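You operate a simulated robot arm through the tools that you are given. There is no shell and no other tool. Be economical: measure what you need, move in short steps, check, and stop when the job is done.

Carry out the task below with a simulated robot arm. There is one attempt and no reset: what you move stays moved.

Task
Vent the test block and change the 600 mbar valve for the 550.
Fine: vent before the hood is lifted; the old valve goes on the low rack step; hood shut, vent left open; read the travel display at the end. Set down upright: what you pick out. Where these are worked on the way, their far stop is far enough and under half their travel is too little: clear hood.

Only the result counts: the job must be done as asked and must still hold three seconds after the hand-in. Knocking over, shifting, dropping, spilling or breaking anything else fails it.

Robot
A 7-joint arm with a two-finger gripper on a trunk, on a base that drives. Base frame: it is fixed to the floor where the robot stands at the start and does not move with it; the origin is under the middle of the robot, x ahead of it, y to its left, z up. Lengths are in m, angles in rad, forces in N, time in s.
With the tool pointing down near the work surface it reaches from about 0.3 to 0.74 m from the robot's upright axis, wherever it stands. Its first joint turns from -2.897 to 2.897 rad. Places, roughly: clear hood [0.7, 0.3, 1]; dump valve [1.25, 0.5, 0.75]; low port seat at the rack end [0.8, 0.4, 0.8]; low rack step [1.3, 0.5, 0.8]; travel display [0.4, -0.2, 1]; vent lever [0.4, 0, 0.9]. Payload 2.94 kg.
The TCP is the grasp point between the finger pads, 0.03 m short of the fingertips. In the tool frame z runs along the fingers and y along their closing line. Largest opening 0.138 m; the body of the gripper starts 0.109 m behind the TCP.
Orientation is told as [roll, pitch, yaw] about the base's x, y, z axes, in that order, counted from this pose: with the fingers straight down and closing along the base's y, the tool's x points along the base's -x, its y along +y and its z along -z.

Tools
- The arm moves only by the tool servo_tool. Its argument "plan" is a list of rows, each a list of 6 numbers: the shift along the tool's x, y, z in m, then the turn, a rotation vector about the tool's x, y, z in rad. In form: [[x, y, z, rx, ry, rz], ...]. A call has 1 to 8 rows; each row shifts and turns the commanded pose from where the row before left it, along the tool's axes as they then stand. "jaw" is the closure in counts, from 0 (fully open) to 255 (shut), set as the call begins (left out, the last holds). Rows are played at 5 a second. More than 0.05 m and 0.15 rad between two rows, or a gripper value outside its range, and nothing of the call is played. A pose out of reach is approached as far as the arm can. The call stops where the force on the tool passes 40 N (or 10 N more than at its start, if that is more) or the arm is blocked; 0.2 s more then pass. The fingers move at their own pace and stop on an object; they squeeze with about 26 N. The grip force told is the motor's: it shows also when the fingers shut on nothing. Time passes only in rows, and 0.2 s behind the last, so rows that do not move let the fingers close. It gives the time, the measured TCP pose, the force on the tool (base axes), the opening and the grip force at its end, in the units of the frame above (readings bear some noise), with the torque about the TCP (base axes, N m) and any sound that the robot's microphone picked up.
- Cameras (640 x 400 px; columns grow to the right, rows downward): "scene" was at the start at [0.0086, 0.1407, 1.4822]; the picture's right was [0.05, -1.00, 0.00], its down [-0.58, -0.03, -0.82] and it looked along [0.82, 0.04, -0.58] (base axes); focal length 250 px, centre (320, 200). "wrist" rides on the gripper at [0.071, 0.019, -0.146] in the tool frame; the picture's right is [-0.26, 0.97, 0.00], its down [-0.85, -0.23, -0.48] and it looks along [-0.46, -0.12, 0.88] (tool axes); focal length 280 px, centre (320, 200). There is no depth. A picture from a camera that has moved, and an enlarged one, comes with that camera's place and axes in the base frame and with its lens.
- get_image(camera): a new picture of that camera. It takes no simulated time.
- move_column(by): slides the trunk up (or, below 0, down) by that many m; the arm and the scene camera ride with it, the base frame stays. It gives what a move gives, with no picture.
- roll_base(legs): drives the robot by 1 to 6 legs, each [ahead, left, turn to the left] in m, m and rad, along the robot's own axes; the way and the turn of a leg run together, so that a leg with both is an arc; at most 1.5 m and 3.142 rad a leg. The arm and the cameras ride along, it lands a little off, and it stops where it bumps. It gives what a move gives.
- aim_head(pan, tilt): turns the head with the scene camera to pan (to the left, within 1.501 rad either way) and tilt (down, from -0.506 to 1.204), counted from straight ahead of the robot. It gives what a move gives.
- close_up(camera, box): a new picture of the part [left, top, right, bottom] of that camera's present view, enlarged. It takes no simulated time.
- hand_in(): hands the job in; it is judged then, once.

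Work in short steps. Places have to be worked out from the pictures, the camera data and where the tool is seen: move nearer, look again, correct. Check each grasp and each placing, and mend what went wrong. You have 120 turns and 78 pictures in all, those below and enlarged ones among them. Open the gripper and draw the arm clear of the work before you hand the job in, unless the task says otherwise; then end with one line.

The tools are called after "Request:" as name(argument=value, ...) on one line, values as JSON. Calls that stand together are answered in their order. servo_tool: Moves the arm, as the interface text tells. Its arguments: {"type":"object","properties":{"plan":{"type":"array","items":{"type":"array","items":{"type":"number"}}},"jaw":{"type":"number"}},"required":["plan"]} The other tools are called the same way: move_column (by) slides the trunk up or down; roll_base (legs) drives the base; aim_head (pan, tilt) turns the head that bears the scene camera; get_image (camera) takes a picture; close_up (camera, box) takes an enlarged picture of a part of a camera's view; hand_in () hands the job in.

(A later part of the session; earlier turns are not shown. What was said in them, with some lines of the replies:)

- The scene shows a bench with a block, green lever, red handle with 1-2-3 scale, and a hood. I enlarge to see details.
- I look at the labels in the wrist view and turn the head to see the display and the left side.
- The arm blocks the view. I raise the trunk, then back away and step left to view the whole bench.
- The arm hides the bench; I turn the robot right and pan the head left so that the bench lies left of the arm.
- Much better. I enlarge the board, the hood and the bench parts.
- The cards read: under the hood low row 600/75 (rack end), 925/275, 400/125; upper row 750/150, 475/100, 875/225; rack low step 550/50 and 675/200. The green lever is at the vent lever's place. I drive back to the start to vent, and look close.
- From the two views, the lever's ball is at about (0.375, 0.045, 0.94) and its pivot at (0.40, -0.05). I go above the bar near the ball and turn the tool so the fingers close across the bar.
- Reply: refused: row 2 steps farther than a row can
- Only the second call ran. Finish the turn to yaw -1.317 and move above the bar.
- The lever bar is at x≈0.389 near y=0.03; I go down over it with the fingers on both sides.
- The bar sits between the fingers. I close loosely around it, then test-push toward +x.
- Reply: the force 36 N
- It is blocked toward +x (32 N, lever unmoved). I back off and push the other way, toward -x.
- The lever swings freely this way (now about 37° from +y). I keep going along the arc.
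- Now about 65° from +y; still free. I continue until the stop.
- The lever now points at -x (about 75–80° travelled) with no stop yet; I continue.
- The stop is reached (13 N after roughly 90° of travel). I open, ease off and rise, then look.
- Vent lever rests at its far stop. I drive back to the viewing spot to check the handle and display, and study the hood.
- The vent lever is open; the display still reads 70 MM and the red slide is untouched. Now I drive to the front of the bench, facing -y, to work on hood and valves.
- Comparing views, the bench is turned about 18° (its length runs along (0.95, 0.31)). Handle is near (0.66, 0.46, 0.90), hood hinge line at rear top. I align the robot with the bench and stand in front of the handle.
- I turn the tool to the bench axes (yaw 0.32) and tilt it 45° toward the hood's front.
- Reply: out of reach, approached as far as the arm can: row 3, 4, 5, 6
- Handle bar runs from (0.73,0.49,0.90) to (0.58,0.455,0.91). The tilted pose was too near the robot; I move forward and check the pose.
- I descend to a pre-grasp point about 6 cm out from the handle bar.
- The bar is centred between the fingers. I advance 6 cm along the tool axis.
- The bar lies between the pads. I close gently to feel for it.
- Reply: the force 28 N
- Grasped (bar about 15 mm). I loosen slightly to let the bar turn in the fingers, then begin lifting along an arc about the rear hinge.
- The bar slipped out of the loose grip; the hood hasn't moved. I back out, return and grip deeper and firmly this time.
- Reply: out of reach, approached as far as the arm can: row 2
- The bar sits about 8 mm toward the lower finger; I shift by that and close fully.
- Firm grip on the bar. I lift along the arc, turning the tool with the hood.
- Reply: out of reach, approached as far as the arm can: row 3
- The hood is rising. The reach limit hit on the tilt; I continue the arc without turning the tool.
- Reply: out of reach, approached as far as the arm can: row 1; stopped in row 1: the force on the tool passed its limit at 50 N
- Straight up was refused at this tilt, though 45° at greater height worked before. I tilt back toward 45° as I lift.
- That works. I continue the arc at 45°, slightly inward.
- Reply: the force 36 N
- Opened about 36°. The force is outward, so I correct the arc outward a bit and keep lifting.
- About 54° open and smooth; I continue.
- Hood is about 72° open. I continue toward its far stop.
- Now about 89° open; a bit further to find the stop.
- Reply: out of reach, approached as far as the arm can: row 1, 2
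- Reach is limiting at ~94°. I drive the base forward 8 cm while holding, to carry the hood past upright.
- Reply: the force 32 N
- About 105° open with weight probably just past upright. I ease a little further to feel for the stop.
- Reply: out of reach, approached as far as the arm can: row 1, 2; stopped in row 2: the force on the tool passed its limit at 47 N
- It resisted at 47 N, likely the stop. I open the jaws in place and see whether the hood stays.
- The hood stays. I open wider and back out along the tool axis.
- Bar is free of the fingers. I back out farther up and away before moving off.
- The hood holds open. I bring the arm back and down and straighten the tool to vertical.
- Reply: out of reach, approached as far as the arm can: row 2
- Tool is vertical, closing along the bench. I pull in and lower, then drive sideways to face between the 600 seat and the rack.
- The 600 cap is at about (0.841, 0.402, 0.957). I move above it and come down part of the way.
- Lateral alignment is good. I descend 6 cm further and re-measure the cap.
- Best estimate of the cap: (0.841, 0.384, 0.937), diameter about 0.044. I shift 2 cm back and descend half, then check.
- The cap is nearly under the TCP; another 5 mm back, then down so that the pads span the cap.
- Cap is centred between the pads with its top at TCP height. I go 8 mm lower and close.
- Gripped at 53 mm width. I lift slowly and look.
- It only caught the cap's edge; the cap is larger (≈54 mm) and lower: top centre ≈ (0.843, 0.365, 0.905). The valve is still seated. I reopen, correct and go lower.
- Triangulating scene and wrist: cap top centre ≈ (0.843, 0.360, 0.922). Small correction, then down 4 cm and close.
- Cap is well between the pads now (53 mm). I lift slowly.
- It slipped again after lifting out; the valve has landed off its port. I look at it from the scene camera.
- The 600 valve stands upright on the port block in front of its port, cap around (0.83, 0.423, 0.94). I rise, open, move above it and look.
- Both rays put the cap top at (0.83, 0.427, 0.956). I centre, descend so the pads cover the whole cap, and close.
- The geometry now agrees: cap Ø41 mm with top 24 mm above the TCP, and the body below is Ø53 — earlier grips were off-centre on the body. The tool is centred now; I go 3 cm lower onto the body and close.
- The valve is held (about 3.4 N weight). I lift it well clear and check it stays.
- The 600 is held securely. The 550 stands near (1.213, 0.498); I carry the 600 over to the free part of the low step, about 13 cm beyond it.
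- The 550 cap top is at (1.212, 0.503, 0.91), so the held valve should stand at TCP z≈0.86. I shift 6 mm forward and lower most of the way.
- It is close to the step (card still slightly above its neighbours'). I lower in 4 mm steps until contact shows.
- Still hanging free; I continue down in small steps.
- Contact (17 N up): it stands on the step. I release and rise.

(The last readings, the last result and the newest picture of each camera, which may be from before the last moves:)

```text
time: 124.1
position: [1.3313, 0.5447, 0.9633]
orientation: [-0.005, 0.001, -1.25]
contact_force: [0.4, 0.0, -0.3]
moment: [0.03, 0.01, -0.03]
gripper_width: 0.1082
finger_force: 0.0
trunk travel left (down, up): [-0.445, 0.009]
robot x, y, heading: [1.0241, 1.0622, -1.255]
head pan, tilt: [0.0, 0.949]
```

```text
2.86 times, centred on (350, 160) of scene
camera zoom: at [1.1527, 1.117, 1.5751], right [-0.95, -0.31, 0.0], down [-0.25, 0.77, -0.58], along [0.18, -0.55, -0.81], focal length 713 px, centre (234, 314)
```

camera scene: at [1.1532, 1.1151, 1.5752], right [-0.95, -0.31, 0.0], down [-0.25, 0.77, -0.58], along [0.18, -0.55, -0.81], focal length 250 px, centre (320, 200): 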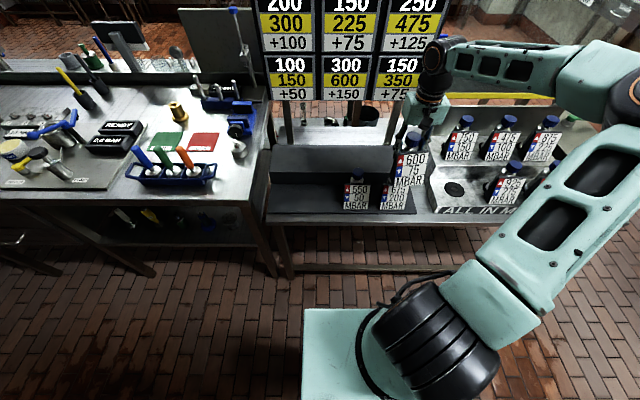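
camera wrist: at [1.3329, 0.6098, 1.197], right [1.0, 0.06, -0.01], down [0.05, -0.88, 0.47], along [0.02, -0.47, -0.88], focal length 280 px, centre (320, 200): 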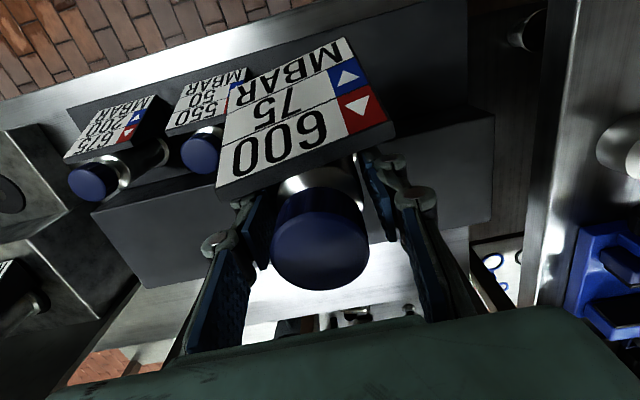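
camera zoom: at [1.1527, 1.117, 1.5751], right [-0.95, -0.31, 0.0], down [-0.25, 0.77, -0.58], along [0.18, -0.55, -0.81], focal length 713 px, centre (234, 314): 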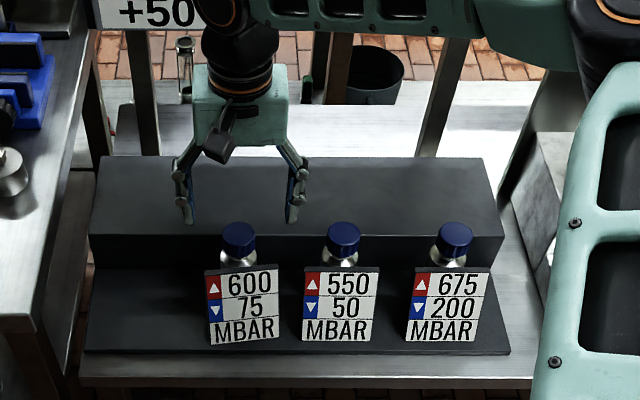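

The 600 stands upright on the low step. Now I move over the 550 and check alignment.

Request:
servo_tool(plan=[[0, -0.043, -0.005, 0, 0, 0], [0, -0.043, 0, 0, 0, 0], [-0.0006, -0.0426, 0, 0, 0, 0], [0, 0, 0, 0, 0, 0]])

Request:
get_image(camera="wrist")

```text
time: 125.1
position: [1.2127, 0.5039, 0.97]
orientation: [-0.006, 0.003, -1.249]
contact_force: [0.5, 0.1, 0.1]
moment: [-0.01, 0.0, 0.0]
gripper_width: 0.1082
finger_force: 0.0
trunk travel left (down, up): [-0.445, 0.009]
robot x, y, heading: [1.0264, 1.0629, -1.253]
head pan, tilt: [0.0, 0.949]
```

```text
11 pictures are left
camera wrist: at [1.209, 0.5755, 1.1169], right [1.0, 0.06, -0.01], down [0.05, -0.88, 0.48], along [0.02, -0.47, -0.88], focal length 280 px, centre (320, 200)
```

wrist: 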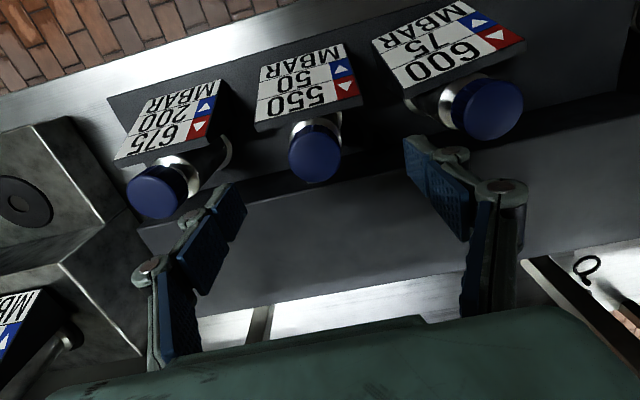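

Well aligned (2–3 mm). I correct, descend to the body and close.

Request:
servo_tool(plan=[[0.0026, -0.0026, 0.03, 0, 0, 0], [0, 0, 0.03, 0, 0, 0], [0, 0, 0.03, 0, 0, 0], [0, 0, 0.025, 0, 0, 0], [0, 0, 0, 0, 0, 0]])

Request:
servo_tool(plan=[[0, 0, 0, 0, 0, 0], [0, 0, 0, 0, 0, 0], [0, 0, 0, 0, 0, 0], [0, 0, 0, 0, 0, 0]], jaw=255)

Request:
servo_tool(plan=[[0, 0, -0.01, 0, 0, 0], [0, 0, -0.015, 0, 0, 0], [0, 0, -0.03, 0, 0, 0]])

```text
time: 126.3
position: [1.2062, 0.5054, 0.8502]
orientation: [-0.004, 0.002, -1.249]
contact_force: [-0.5, 0.1, 0.0]
moment: [-0.02, 0.01, 0.01]
gripper_width: 0.1084
finger_force: 0.1
trunk travel left (down, up): [-0.445, 0.009]
robot x, y, heading: [1.0272, 1.0647, -1.256]
head pan, tilt: [0.0, 0.949]
```

```text
time: 127.3
position: [1.2061, 0.5052, 0.8508]
orientation: [-0.006, 0.0, -1.249]
contact_force: [2.1, 0.0, 1.0]
moment: [0.09, -0.19, -0.04]
gripper_width: 0.0537
finger_force: 26.2
trunk travel left (down, up): [-0.445, 0.009]
robot x, y, heading: [1.024, 1.0665, -1.254]
head pan, tilt: [0.0, 0.949]
```

```text
time: 128.1
position: [1.2077, 0.5063, 0.9079]
orientation: [-0.005, 0.004, -1.25]
contact_force: [-0.3, -0.1, -4.9]
moment: [-0.08, -0.04, 0.02]
gripper_width: 0.0535
finger_force: 26.2
trunk travel left (down, up): [-0.445, 0.009]
robot x, y, heading: [1.027, 1.0657, -1.254]
head pan, tilt: [0.0, 0.949]
```

The 550 is held. I lift it clear and drive sideways back toward the port.

Request:
servo_tool(plan=[[0, 0, -0.035, 0, 0, 0], [0, 0, -0.035, 0, 0, 0], [0, 0, -0.035, 0, 0, 0], [0, 0, -0.035, 0, 0, 0]])

Request:
roll_base(legs=[[0, -0.23, 0]])

Request:
get_image(camera="wrist")

Request:
close_up(camera="scene", box=[330, 100, 490, 220])

```text
time: 129.1
position: [1.2085, 0.5048, 1.0485]
orientation: [-0.005, 0.004, -1.25]
contact_force: [0.0, 0.5, -5.0]
moment: [-0.06, -0.04, -0.03]
gripper_width: 0.0534
finger_force: 26.3
trunk travel left (down, up): [-0.445, 0.009]
robot x, y, heading: [1.0302, 1.0619, -1.256]
head pan, tilt: [0.0, 0.949]
```

```text
time: 131.7
position: [0.9964, 0.4335, 1.0493]
orientation: [-0.006, 0.003, -1.246]
contact_force: [-0.3, 0.1, -5.0]
moment: [-0.03, -0.01, 0.01]
gripper_width: 0.0534
finger_force: 25.7
trunk travel left (down, up): [-0.445, 0.009]
robot x, y, heading: [0.8099, 0.9989, -1.249]
head pan, tilt: [0.0, 0.949]
```

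```text
10 pictures are left
camera wrist: at [0.9926, 0.5069, 1.1951], right [1.0, 0.06, -0.01], down [0.06, -0.88, 0.47], along [0.02, -0.47, -0.88], focal length 280 px, centre (320, 200)
```

wrist: 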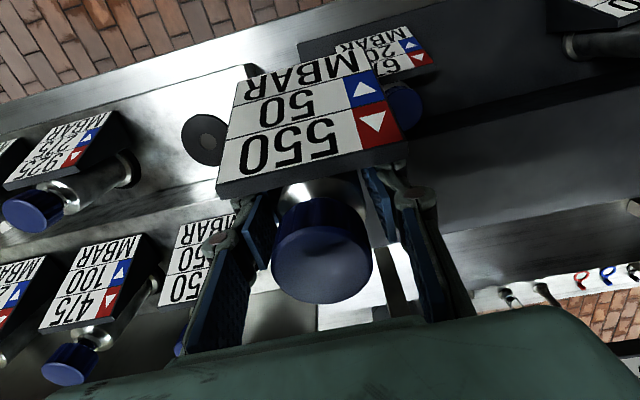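

```text
3.33 times, centred on (410, 160) of scene
camera zoom: at [0.9381, 1.0459, 1.5752], right [-0.95, -0.31, 0.0], down [-0.25, 0.77, -0.58], along [0.18, -0.55, -0.81], focal length 832 px, centre (20, 333)
```

zoom: 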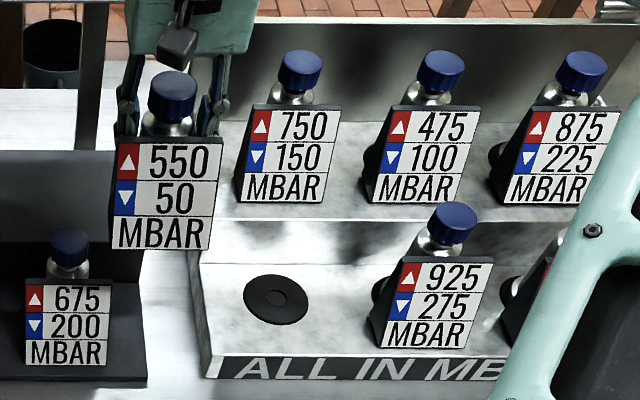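

The seat centre triangulates to (0.845, 0.386, 0.81); the valve is centred in the grip. I move above the seat and lower most of the way.

Request:
servo_tool(plan=[[0.001, -0.0397, 0, 0, 0, 0], [0.001, -0.0397, 0, 0, 0, 0], [0.001, -0.0397, 0, 0, 0, 0], [0.0003, -0.0395, 0, 0, 0, 0], [0, 0, 0, 0, 0, 0]])

Request:
servo_tool(plan=[[0, 0, 0.03, 0, 0, 0], [0, 0, 0.03, 0, 0, 0], [0, 0, 0.03, 0, 0, 0], [0, 0, 0.03, 0, 0, 0], [0, 0, 0, 0, 0, 0]])

Request:
close_up(camera="scene", box=[360, 110, 480, 220])

```text
time: 132.9
position: [0.8455, 0.3824, 1.0506]
orientation: [-0.004, 0.005, -1.245]
contact_force: [0.1, -0.2, -4.2]
moment: [-0.07, 0.03, 0.0]
gripper_width: 0.0534
finger_force: 26.0
trunk travel left (down, up): [-0.445, 0.009]
robot x, y, heading: [0.8113, 0.9954, -1.253]
head pan, tilt: [0.0, 0.949]
```

```text
time: 134.1
position: [0.8492, 0.3856, 0.9294]
orientation: [-0.005, 0.004, -1.247]
contact_force: [0.3, -1.3, -4.7]
moment: [-0.06, 0.0, 0.0]
gripper_width: 0.0534
finger_force: 26.5
trunk travel left (down, up): [-0.445, 0.009]
robot x, y, heading: [0.8106, 0.9955, -1.252]
head pan, tilt: [0.0, 0.949]
```

```text
3.64 times, centred on (420, 165) of scene
camera zoom: at [0.9381, 1.046, 1.5752], right [-0.95, -0.31, 0.0], down [-0.26, 0.77, -0.58], along [0.18, -0.55, -0.81], focal length 907 px, centre (-44, 327)
```

zoom: 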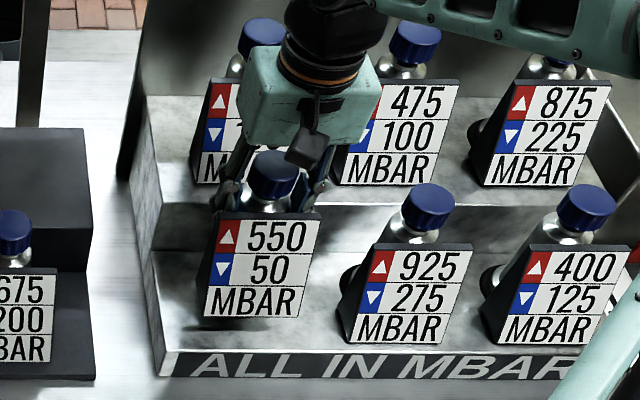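

Comparing with the neighbours' spacing, the seat is at about (0.844, 0.387); I nudge 4 mm and lower gently until contact.

Request:
servo_tool(plan=[[0.0038, -0.002, 0.008, 0, 0, 0], [0, 0, 0.008, 0, 0, 0], [0, 0, 0.006, 0, 0, 0]])

Request:
servo_tool(plan=[[0, 0, 0.004, 0, 0, 0], [0, 0, 0.003, 0, 0, 0]])

Request:
servo_tool(plan=[[0, 0, 0.003, 0, 0, 0], [0, 0, 0.003, 0, 0, 0]])

```text
time: 134.9
position: [0.842, 0.391, 0.9057]
orientation: [-0.006, 0.004, -1.244]
contact_force: [-0.7, 0.2, -4.5]
moment: [-0.06, -0.01, -0.02]
gripper_width: 0.0535
finger_force: 26.2
trunk travel left (down, up): [-0.445, 0.009]
robot x, y, heading: [0.8151, 0.9946, -1.251]
head pan, tilt: [0.0, 0.949]
```

```text
time: 135.5
position: [0.8424, 0.3895, 0.8998]
orientation: [-0.006, 0.002, -1.248]
contact_force: [-0.3, 0.3, -3.7]
moment: [-0.07, -0.03, 0.01]
gripper_width: 0.0534
finger_force: 26.3
trunk travel left (down, up): [-0.445, 0.009]
robot x, y, heading: [0.8086, 0.9971, -1.254]
head pan, tilt: [0.0, 0.949]
```

```text
time: 136.1
position: [0.8413, 0.3901, 0.8938]
orientation: [-0.004, 0.004, -1.247]
contact_force: [-0.8, 0.1, -4.6]
moment: [-0.11, 0.01, 0.01]
gripper_width: 0.0535
finger_force: 26.0
trunk travel left (down, up): [-0.445, 0.009]
robot x, y, heading: [0.8101, 0.9959, -1.248]
head pan, tilt: [0.0, 0.949]
```

Below the plain-surface height with no contact yet, so it may be entering the port. I continue in small steps.

Request:
servo_tool(plan=[[0, 0, 0.003, 0, 0, 0], [0, 0, 0.003, 0, 0, 0]])

Request:
servo_tool(plan=[[0, 0, 0.003, 0, 0, 0], [0, 0, 0.003, 0, 0, 0]])

Request:
close_up(camera="scene", box=[360, 110, 480, 220])

```text
time: 136.7
position: [0.8416, 0.3906, 0.8903]
orientation: [-0.006, -0.002, -1.245]
contact_force: [-0.5, 3.0, 17.1]
moment: [0.02, -0.01, -0.01]
gripper_width: 0.0538
finger_force: 25.9
trunk travel left (down, up): [-0.445, 0.009]
robot x, y, heading: [0.8101, 0.9975, -1.251]
head pan, tilt: [0.0, 0.949]
```

```text
time: 137.3
position: [0.8413, 0.3891, 0.8843]
orientation: [-0.007, 0.001, -1.246]
contact_force: [-1.4, -2.7, 17.4]
moment: [0.02, 0.08, -0.01]
gripper_width: 0.0534
finger_force: 25.9
trunk travel left (down, up): [-0.445, 0.009]
robot x, y, heading: [0.8098, 0.9959, -1.251]
head pan, tilt: [0.0, 0.949]
```

```text
3.64 times, centred on (420, 165) of scene
camera zoom: at [0.9379, 1.0481, 1.5751], right [-0.95, -0.31, 0.0], down [-0.25, 0.77, -0.58], along [0.18, -0.55, -0.81], focal length 907 px, centre (-44, 327)
```

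zoom: 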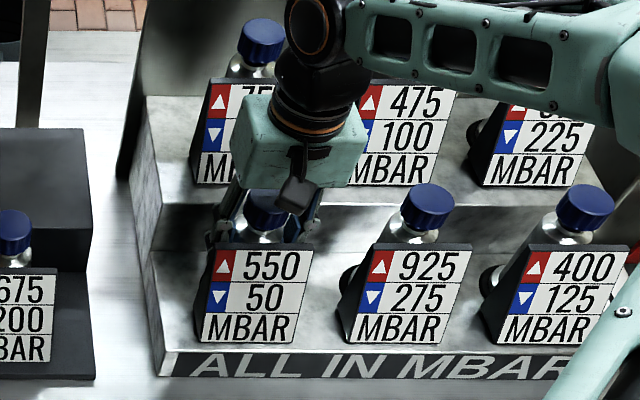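

The 550's card now lines up exactly with its neighbours and contact is felt: seated. I release and rise.

Request:
servo_tool(plan=[[0, 0, 0, 0, 0, 0], [0, 0, 0, 0, 0, 0], [0, 0, 0, 0, 0, 0], [0, 0, -0.03, 0, 0, 0], [0, 0, -0.04, 0, 0, 0], [0, 0, -0.045, 0, 0, 0], [0.02, 0, -0.04, 0, 0, 0], [0.03, 0, -0.03, 0, 0, 0]], jaw=55)

Request:
get_image(camera="scene")

```text
time: 139.1
position: [0.8273, 0.4398, 1.0687]
orientation: [-0.007, 0.005, -1.245]
contact_force: [0.0, 0.6, 0.9]
moment: [-0.04, 0.0, 0.01]
gripper_width: 0.1081
finger_force: 0.0
trunk travel left (down, up): [-0.445, 0.009]
robot x, y, heading: [0.8127, 0.9989, -1.252]
head pan, tilt: [0.0, 0.949]
```

```text
6 pictures are left
camera scene: at [0.9379, 1.0475, 1.5751], right [-0.95, -0.31, 0.0], down [-0.26, 0.77, -0.58], along [0.18, -0.55, -0.81], focal length 250 px, centre (320, 200)
```

scene: 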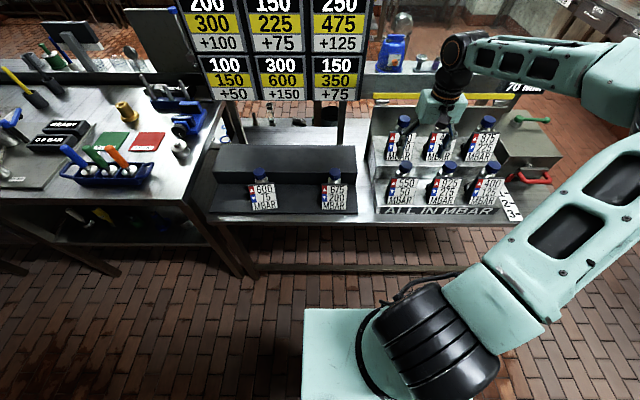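

Swap done. Now to close the hood by reversing the earlier path: base back to the earlier stand-off spot, arm raised.

Request:
roll_base(legs=[[-0.265, 0, 0], [0, -0.23, 0]])

Request:
servo_tool(plan=[[-0.009, 0.013, -0.045, 0, 0, 0], [-0.009, 0.013, -0.045, 0, 0, 0], [-0.009, 0.013, -0.045, 0, 0, 0], [-0.009, 0.013, -0.045, 0, 0, 0], [-0.009, 0.013, -0.045, 0, 0, 0], [-0.009, 0.013, -0.045, 0, 0, 0], [0, 0, -0.035, 0, 0, 0]])

Request:
servo_tool(plan=[[0, 0, 0, 0, 0, -0.143], [0, 0, 0, 0, 0, -0.143], [0, 0, 0, 0, 0, -0.143], [0, 0, 0, 0, 0, -0.143], [0, 0, 0, 0, 0, -0.143], [0, 0, 0, 0, 0, -0.143], [0, 0, 0, 0, 0, -0.143], [0, 0, 0, 0, 0, -0.143]], jaw=150)

Request:
servo_tool(plan=[[0, 0, 0, 0, 0, -0.143], [0, 0, 0, 0, 0, -0.143], [0, 0, 0, 0, 0, -0.143], [0, 0, 0, 0.134, 0, 0], [0, 0, 0, 0.134, 0, 0], [0, 0, 0, 0.134, 0, 0]])

```text
time: 143.3
position: [0.5226, 0.6186, 1.0695]
orientation: [-0.005, 0.004, -1.242]
contact_force: [-0.7, -1.0, -0.6]
moment: [-0.01, 0.0, 0.01]
gripper_width: 0.1082
finger_force: 0.1
trunk travel left (down, up): [-0.445, 0.009]
robot x, y, heading: [0.5089, 1.1746, -1.247]
head pan, tilt: [0.0, 0.949]
```

```text
time: 144.9
position: [0.6175, 0.5923, 1.3702]
orientation: [-0.007, 0.001, -1.241]
contact_force: [0.9, 0.4, 0.1]
moment: [-0.04, 0.05, 0.02]
gripper_width: 0.1081
finger_force: 0.0
trunk travel left (down, up): [-0.445, 0.009]
robot x, y, heading: [0.5061, 1.1758, -1.248]
head pan, tilt: [0.0, 0.949]
```

```text
time: 146.7
position: [0.6156, 0.593, 1.3724]
orientation: [0.001, 0.007, -0.096]
contact_force: [-0.2, 0.3, 0.7]
moment: [-0.02, 0.0, -0.01]
gripper_width: 0.057
finger_force: 0.1
trunk travel left (down, up): [-0.445, 0.009]
robot x, y, heading: [0.5053, 1.1754, -1.249]
head pan, tilt: [0.0, 0.949]
```

```text
time: 148.1
position: [0.6155, 0.5934, 1.3737]
orientation: [-0.402, 0.004, 0.33]
contact_force: [0.6, -0.1, 0.0]
moment: [-0.01, 0.04, 0.0]
gripper_width: 0.0573
finger_force: 0.0
trunk travel left (down, up): [-0.445, 0.009]
robot x, y, heading: [0.5073, 1.1754, -1.251]
head pan, tilt: [0.0, 0.949]
```

Orientation is restored in yaw; I finish the tilt and raise toward the approach pose.

Request:
servo_tool(plan=[[0, 0, 0, 0.133, 0, 0], [0, 0, 0, 0.133, 0, 0], [0, 0, 0, 0.133, 0, 0], [0, -0.047, 0, 0, 0, 0], [0, -0.047, 0, 0, 0, 0], [0, -0.047, 0, 0, 0, 0], [0, -0.047, 0, 0, 0, 0], [0, -0.015, 0, 0, 0, 0]])

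Request:
roll_base(legs=[[0.25, 0, 0]])

Request:
get_image(camera="wrist")

```text
time: 149.9
position: [0.6629, 0.46, 1.5153]
orientation: [-0.797, 0.007, 0.328]
contact_force: [-0.3, 0.5, -0.4]
moment: [0.02, 0.01, -0.02]
gripper_width: 0.0569
finger_force: 0.0
trunk travel left (down, up): [-0.445, 0.009]
robot x, y, heading: [0.503, 1.176, -1.251]
head pan, tilt: [0.0, 0.949]
```

```text
time: 151.7
position: [0.749, 0.2249, 1.5149]
orientation: [-0.798, 0.005, 0.336]
contact_force: [0.2, -0.9, -0.2]
moment: [0.02, -0.01, -0.02]
gripper_width: 0.0569
finger_force: 0.1
trunk travel left (down, up): [-0.445, 0.009]
robot x, y, heading: [0.5851, 0.9411, -1.242]
head pan, tilt: [0.0, 0.949]
```

```text
5 pictures are left
camera wrist: at [0.6424, 0.3117, 1.6041], right [0.02, 0.72, -0.69], down [0.74, 0.45, 0.49], along [0.67, -0.53, -0.53], focal length 280 px, centre (320, 200)
```

wrist: 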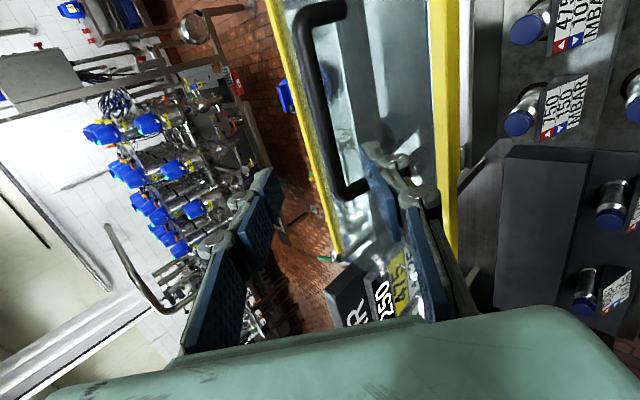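

The view matches the earlier retreat path; bar is 15 cm ahead, 8 mm to one side. I advance and close on it.

Request:
servo_tool(plan=[[0.007, 0.008, 0.03, 0, 0, 0], [0, 0, 0.04, 0, 0, 0], [0, 0, 0.04, 0, 0, 0], [0, 0, 0.03, 0, 0, 0], [0, 0, 0.013, 0, 0, 0], [0, 0, 0, 0, 0, 0]])

Request:
servo_tool(plan=[[0, 0, 0, 0, 0, 0], [0, 0, 0, 0, 0, 0], [0, 0, 0, 0, 0, 0], [0, 0, 0, 0, 0, 0]], jaw=255)

```text
time: 153.1
position: [0.774, 0.1323, 1.4084]
orientation: [-0.81, 0.007, 0.337]
contact_force: [-0.9, 6.9, 25.8]
moment: [1.51, 0.51, -0.08]
gripper_width: 0.0587
finger_force: 0.1
trunk travel left (down, up): [-0.445, 0.009]
robot x, y, heading: [0.5818, 0.9391, -1.243]
head pan, tilt: [0.0, 0.949]
```

```text
time: 154.1
position: [0.773, 0.1247, 1.4014]
orientation: [-0.802, 0.006, 0.335]
contact_force: [1.1, -6.1, 5.2]
moment: [-0.45, -0.59, -0.64]
gripper_width: 0.0135
finger_force: 38.0
trunk travel left (down, up): [-0.445, 0.009]
robot x, y, heading: [0.5872, 0.9419, -1.241]
head pan, tilt: [0.0, 0.949]
```

Gripped again (13.5 mm, same as before). I roll the base back 8 cm to bring the hood forward past upright.

Request:
roll_base(legs=[[-0.08, 0, 0]])

```text
time: 155.2
position: [0.7492, 0.1993, 1.3977]
orientation: [-0.795, 0.006, 0.337]
contact_force: [1.9, 3.7, -22.2]
moment: [-0.38, -0.61, -0.39]
gripper_width: 0.0136
finger_force: 37.1
trunk travel left (down, up): [-0.445, 0.009]
robot x, y, heading: [0.558, 1.0181, -1.24]
head pan, tilt: [0.0, 0.949]
```

Hood is now a bit past upright toward closing. I follow the arc down, reversing the lift.

Request:
servo_tool(plan=[[0, 0.0316, -0.0223, 0, 0, 0], [0, 0.036, -0.0148, 0, 0, 0], [0, 0.0373, -0.0112, 0, 0, 0]])

```text
time: 155.9
position: [0.7046, 0.301, 1.3584]
orientation: [-0.795, 0.002, 0.326]
contact_force: [-19.0, -7.7, -2.9]
moment: [0.27, -0.63, -0.27]
gripper_width: 0.014
finger_force: 37.7
trunk travel left (down, up): [-0.445, 0.009]
robot x, y, heading: [0.5597, 1.0157, -1.239]
head pan, tilt: [0.0, 0.949]
```

On the arc (about 58°). I continue with a small sideways relief.

Request:
servo_tool(plan=[[0.004, 0.0384, -0.0072, 0, 0, 0], [0, 0.039, -0.0034, 0, 0, 0], [0, 0.039, 0.0005, 0, 0, 0], [0, 0.0388, 0.0043, 0, 0, 0]])

```text
time: 156.9
position: [0.6723, 0.4131, 1.2501]
orientation: [-0.797, 0.005, 0.341]
contact_force: [1.3, 3.8, 5.0]
moment: [-0.11, -0.33, -0.67]
gripper_width: 0.0144
finger_force: 37.3
trunk travel left (down, up): [-0.445, 0.009]
robot x, y, heading: [0.5575, 1.0187, -1.235]
head pan, tilt: [0.0, 0.949]
```

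Smooth; about 35° above level. I continue down.

Request:
servo_tool(plan=[[0, 0.038, 0.0085, 0, 0, 0], [0, 0.0371, 0.0123, 0, 0, 0], [0, 0.0356, 0.0159, 0, 0, 0], [0, 0.0339, 0.0194, 0, 0, 0]])

```text
time: 157.9
position: [0.6525, 0.4744, 1.1061]
orientation: [-0.797, 0.002, 0.338]
contact_force: [-7.8, 33.8, 0.4]
moment: [-0.9, -1.45, 0.58]
gripper_width: 0.0145
finger_force: 39.0
trunk travel left (down, up): [-0.445, 0.009]
robot x, y, heading: [0.5578, 1.0174, -1.242]
head pan, tilt: [0.0, 0.949]
```

Outward push of 34 N as on the way up; I bias outward 6 mm and continue.

Request:
servo_tool(plan=[[0, 0.02, 0.007, 0, 0, 0], [0, 0.0166, 0.0113, 0, 0, 0], [0, 0.0147, 0.013, 0, 0, 0], [0, 0.0146, 0.013, 0, 0, 0]])

```text
time: 158.9
position: [0.6503, 0.4796, 1.0309]
orientation: [-0.799, 0.006, 0.343]
contact_force: [15.2, 3.5, -2.4]
moment: [0.22, -0.88, -0.14]
gripper_width: 0.0146
finger_force: 38.1
trunk travel left (down, up): [-0.445, 0.009]
robot x, y, heading: [0.5599, 1.0157, -1.237]
head pan, tilt: [0.0, 0.949]
```

Nearly level with the hinge; the last 20° to go. I continue.

Request:
servo_tool(plan=[[-0.003, 0.0269, 0.0284, 0, 0, 0], [0, 0.0238, 0.0309, 0, 0, 0]])

Request:
servo_tool(plan=[[0, 0.0207, 0.0331, 0, 0, 0], [0, 0.009, 0.0172, 0, 0, 0]])

```text
time: 159.6
position: [0.6496, 0.4728, 0.9544]
orientation: [-0.799, 0.007, 0.337]
contact_force: [16.7, -10.5, -3.7]
moment: [0.33, -0.85, -0.05]
gripper_width: 0.0146
finger_force: 36.9
trunk travel left (down, up): [-0.445, 0.009]
robot x, y, heading: [0.5644, 1.0178, -1.236]
head pan, tilt: [0.0, 0.949]
```

```text
time: 160.2
position: [0.6531, 0.46, 0.9008]
orientation: [-0.801, 0.007, 0.338]
contact_force: [10.8, 5.9, 18.1]
moment: [0.18, -0.08, -0.94]
gripper_width: 0.014
finger_force: 37.5
trunk travel left (down, up): [-0.445, 0.009]
robot x, y, heading: [0.5598, 1.0169, -1.238]
head pan, tilt: [0.0, 0.949]
```

Upward force of 18 N suggests the hood touches its seat. I press slightly more to confirm.

Request:
servo_tool(plan=[[0, 0.003, 0.0035, 0, 0, 0], [0, 0.002, 0.002, 0, 0, 0]])

Request:
aim_head(pan=0.1, tilt=0.75)

Request:
close_up(camera="scene", box=[300, 130, 520, 280])

```text
time: 160.8
position: [0.6534, 0.4556, 0.8973]
orientation: [-0.811, 0.008, 0.337]
contact_force: [1.4, -6.6, 38.0]
moment: [0.67, -0.43, -0.48]
gripper_width: 0.0143
finger_force: 37.7
trunk travel left (down, up): [-0.445, 0.009]
robot x, y, heading: [0.5604, 1.0156, -1.246]
head pan, tilt: [0.0, 0.949]
```

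```text
time: 161.5
position: [0.6526, 0.4575, 0.8949]
orientation: [-0.809, 0.006, 0.335]
contact_force: [-5.8, -11.6, 34.8]
moment: [0.69, -0.41, -0.49]
gripper_width: 0.0139
finger_force: 37.0
trunk travel left (down, up): [-0.445, 0.009]
robot x, y, heading: [0.5556, 1.0142, -1.243]
head pan, tilt: [0.099, 0.75]
```

```text
2.67 times, centred on (410, 205) of scene
camera zoom: at [0.6937, 1.0641, 1.5908], right [-0.91, -0.42, 0.0], down [-0.28, 0.62, -0.73], along [0.3, -0.67, -0.68], focal length 665 px, centre (80, 187)
```

zoom: 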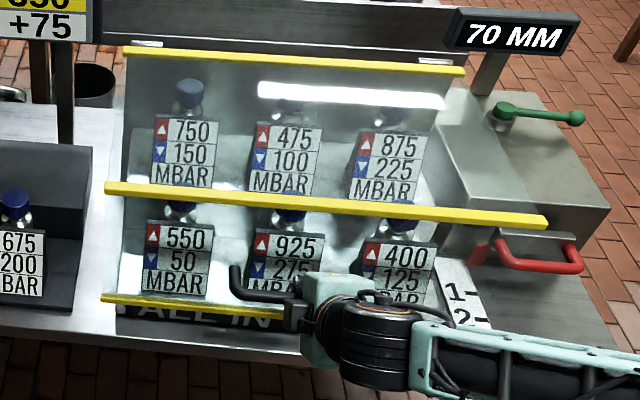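

The hood is shut (bars line up with the first views) and the 550 sits in the port. I ease, open and back out the way I came.

Request:
servo_tool(plan=[[0, -0.002, -0.003, 0, 0, 0], [0, 0, 0, 0, 0, 0], [0, 0, 0, 0, 0, 0], [0, 0, -0.03, 0, 0, 0], [0, 0, -0.03, 0, 0, 0], [0, 0, -0.02, 0, 0, 0]], jaw=150)

Request:
roll_base(legs=[[-0.3, 0, 0]])

Request:
get_image(camera="scene")

```text
time: 162.9
position: [0.6343, 0.5122, 0.9504]
orientation: [-0.798, 0.004, 0.337]
contact_force: [-0.3, -0.3, -0.3]
moment: [0.0, -0.01, -0.01]
gripper_width: 0.0569
finger_force: 0.1
trunk travel left (down, up): [-0.445, 0.009]
robot x, y, heading: [0.5592, 1.0171, -1.24]
head pan, tilt: [0.099, 0.75]
```

```text
time: 164.9
position: [0.5349, 0.7963, 0.9505]
orientation: [-0.799, 0.006, 0.329]
contact_force: [0.4, 0.0, 0.7]
moment: [-0.01, -0.01, -0.02]
gripper_width: 0.0571
finger_force: 0.1
trunk travel left (down, up): [-0.445, 0.009]
robot x, y, heading: [0.4642, 1.3028, -1.248]
head pan, tilt: [0.099, 0.75]
```

```text
3 pictures are left
camera scene: at [0.5989, 1.347, 1.5907], right [-0.91, -0.41, 0.0], down [-0.28, 0.62, -0.73], along [0.3, -0.67, -0.68], focal length 250 px, centre (320, 200)
```

scene: 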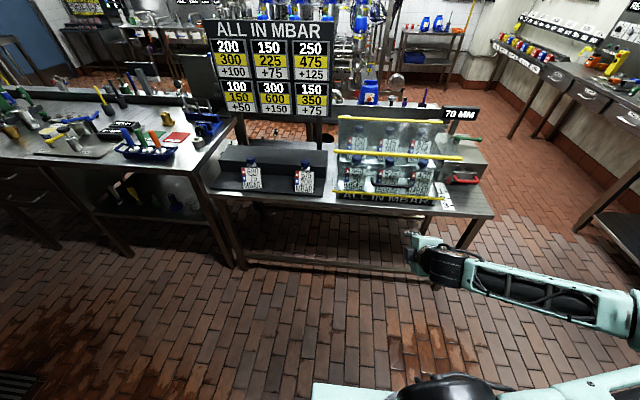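

The arm is clear. A final close-up of hood, lever and travel display.

Request:
close_up(camera="scene", box=[325, 95, 495, 220])

Request:
close_up(camera="scene", box=[205, 130, 345, 220])

```text
3.20 times, centred on (410, 158) of scene
camera zoom: at [0.5989, 1.347, 1.5907], right [-0.91, -0.41, 0.0], down [-0.28, 0.62, -0.73], along [0.3, -0.67, -0.68], focal length 798 px, centre (32, 336)
```

zoom: 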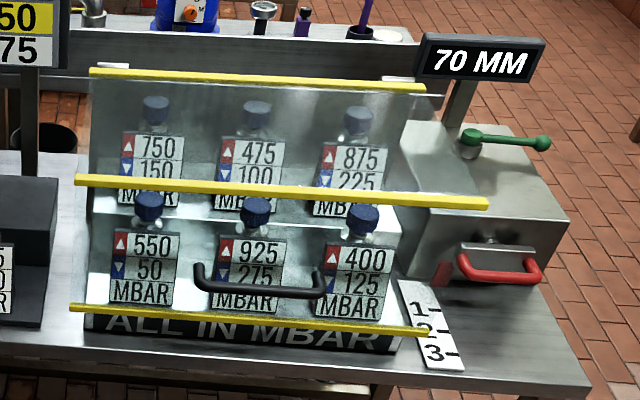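

```text
4.44 times, centred on (275, 175) of scene
camera zoom: at [0.5989, 1.347, 1.5907], right [-0.91, -0.41, 0.0], down [-0.28, 0.62, -0.73], along [0.3, -0.67, -0.68], focal length 1109 px, centre (520, 311)
```

zoom: 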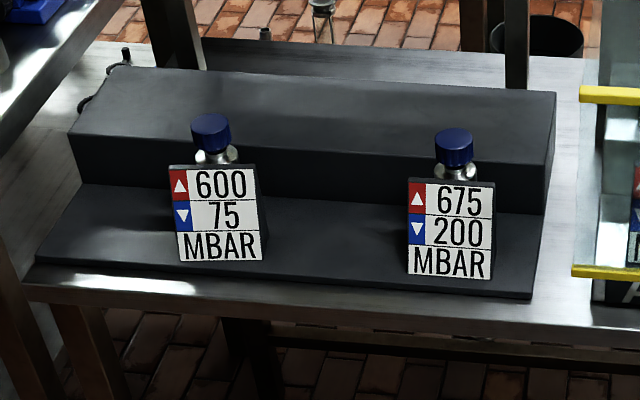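

Everything checks: 550 in the low port seat, 600 upright on the low step, hood shut, vent lever at its open stop, gripper open and clear, display reads 70 MM. I hand in.

Request:
hand_in()

```text
The job is handed in.
```

The test block is vented and the 600 mbar valve is changed for the 550. The 600 stands upright on the low rack step, the hood is shut, the vent lever is left open at its far stop, and the travel display reads 70 MM at the end; on the way out, the 600 slipped from the gripper once and landed upright in front of its port before I regripped it.
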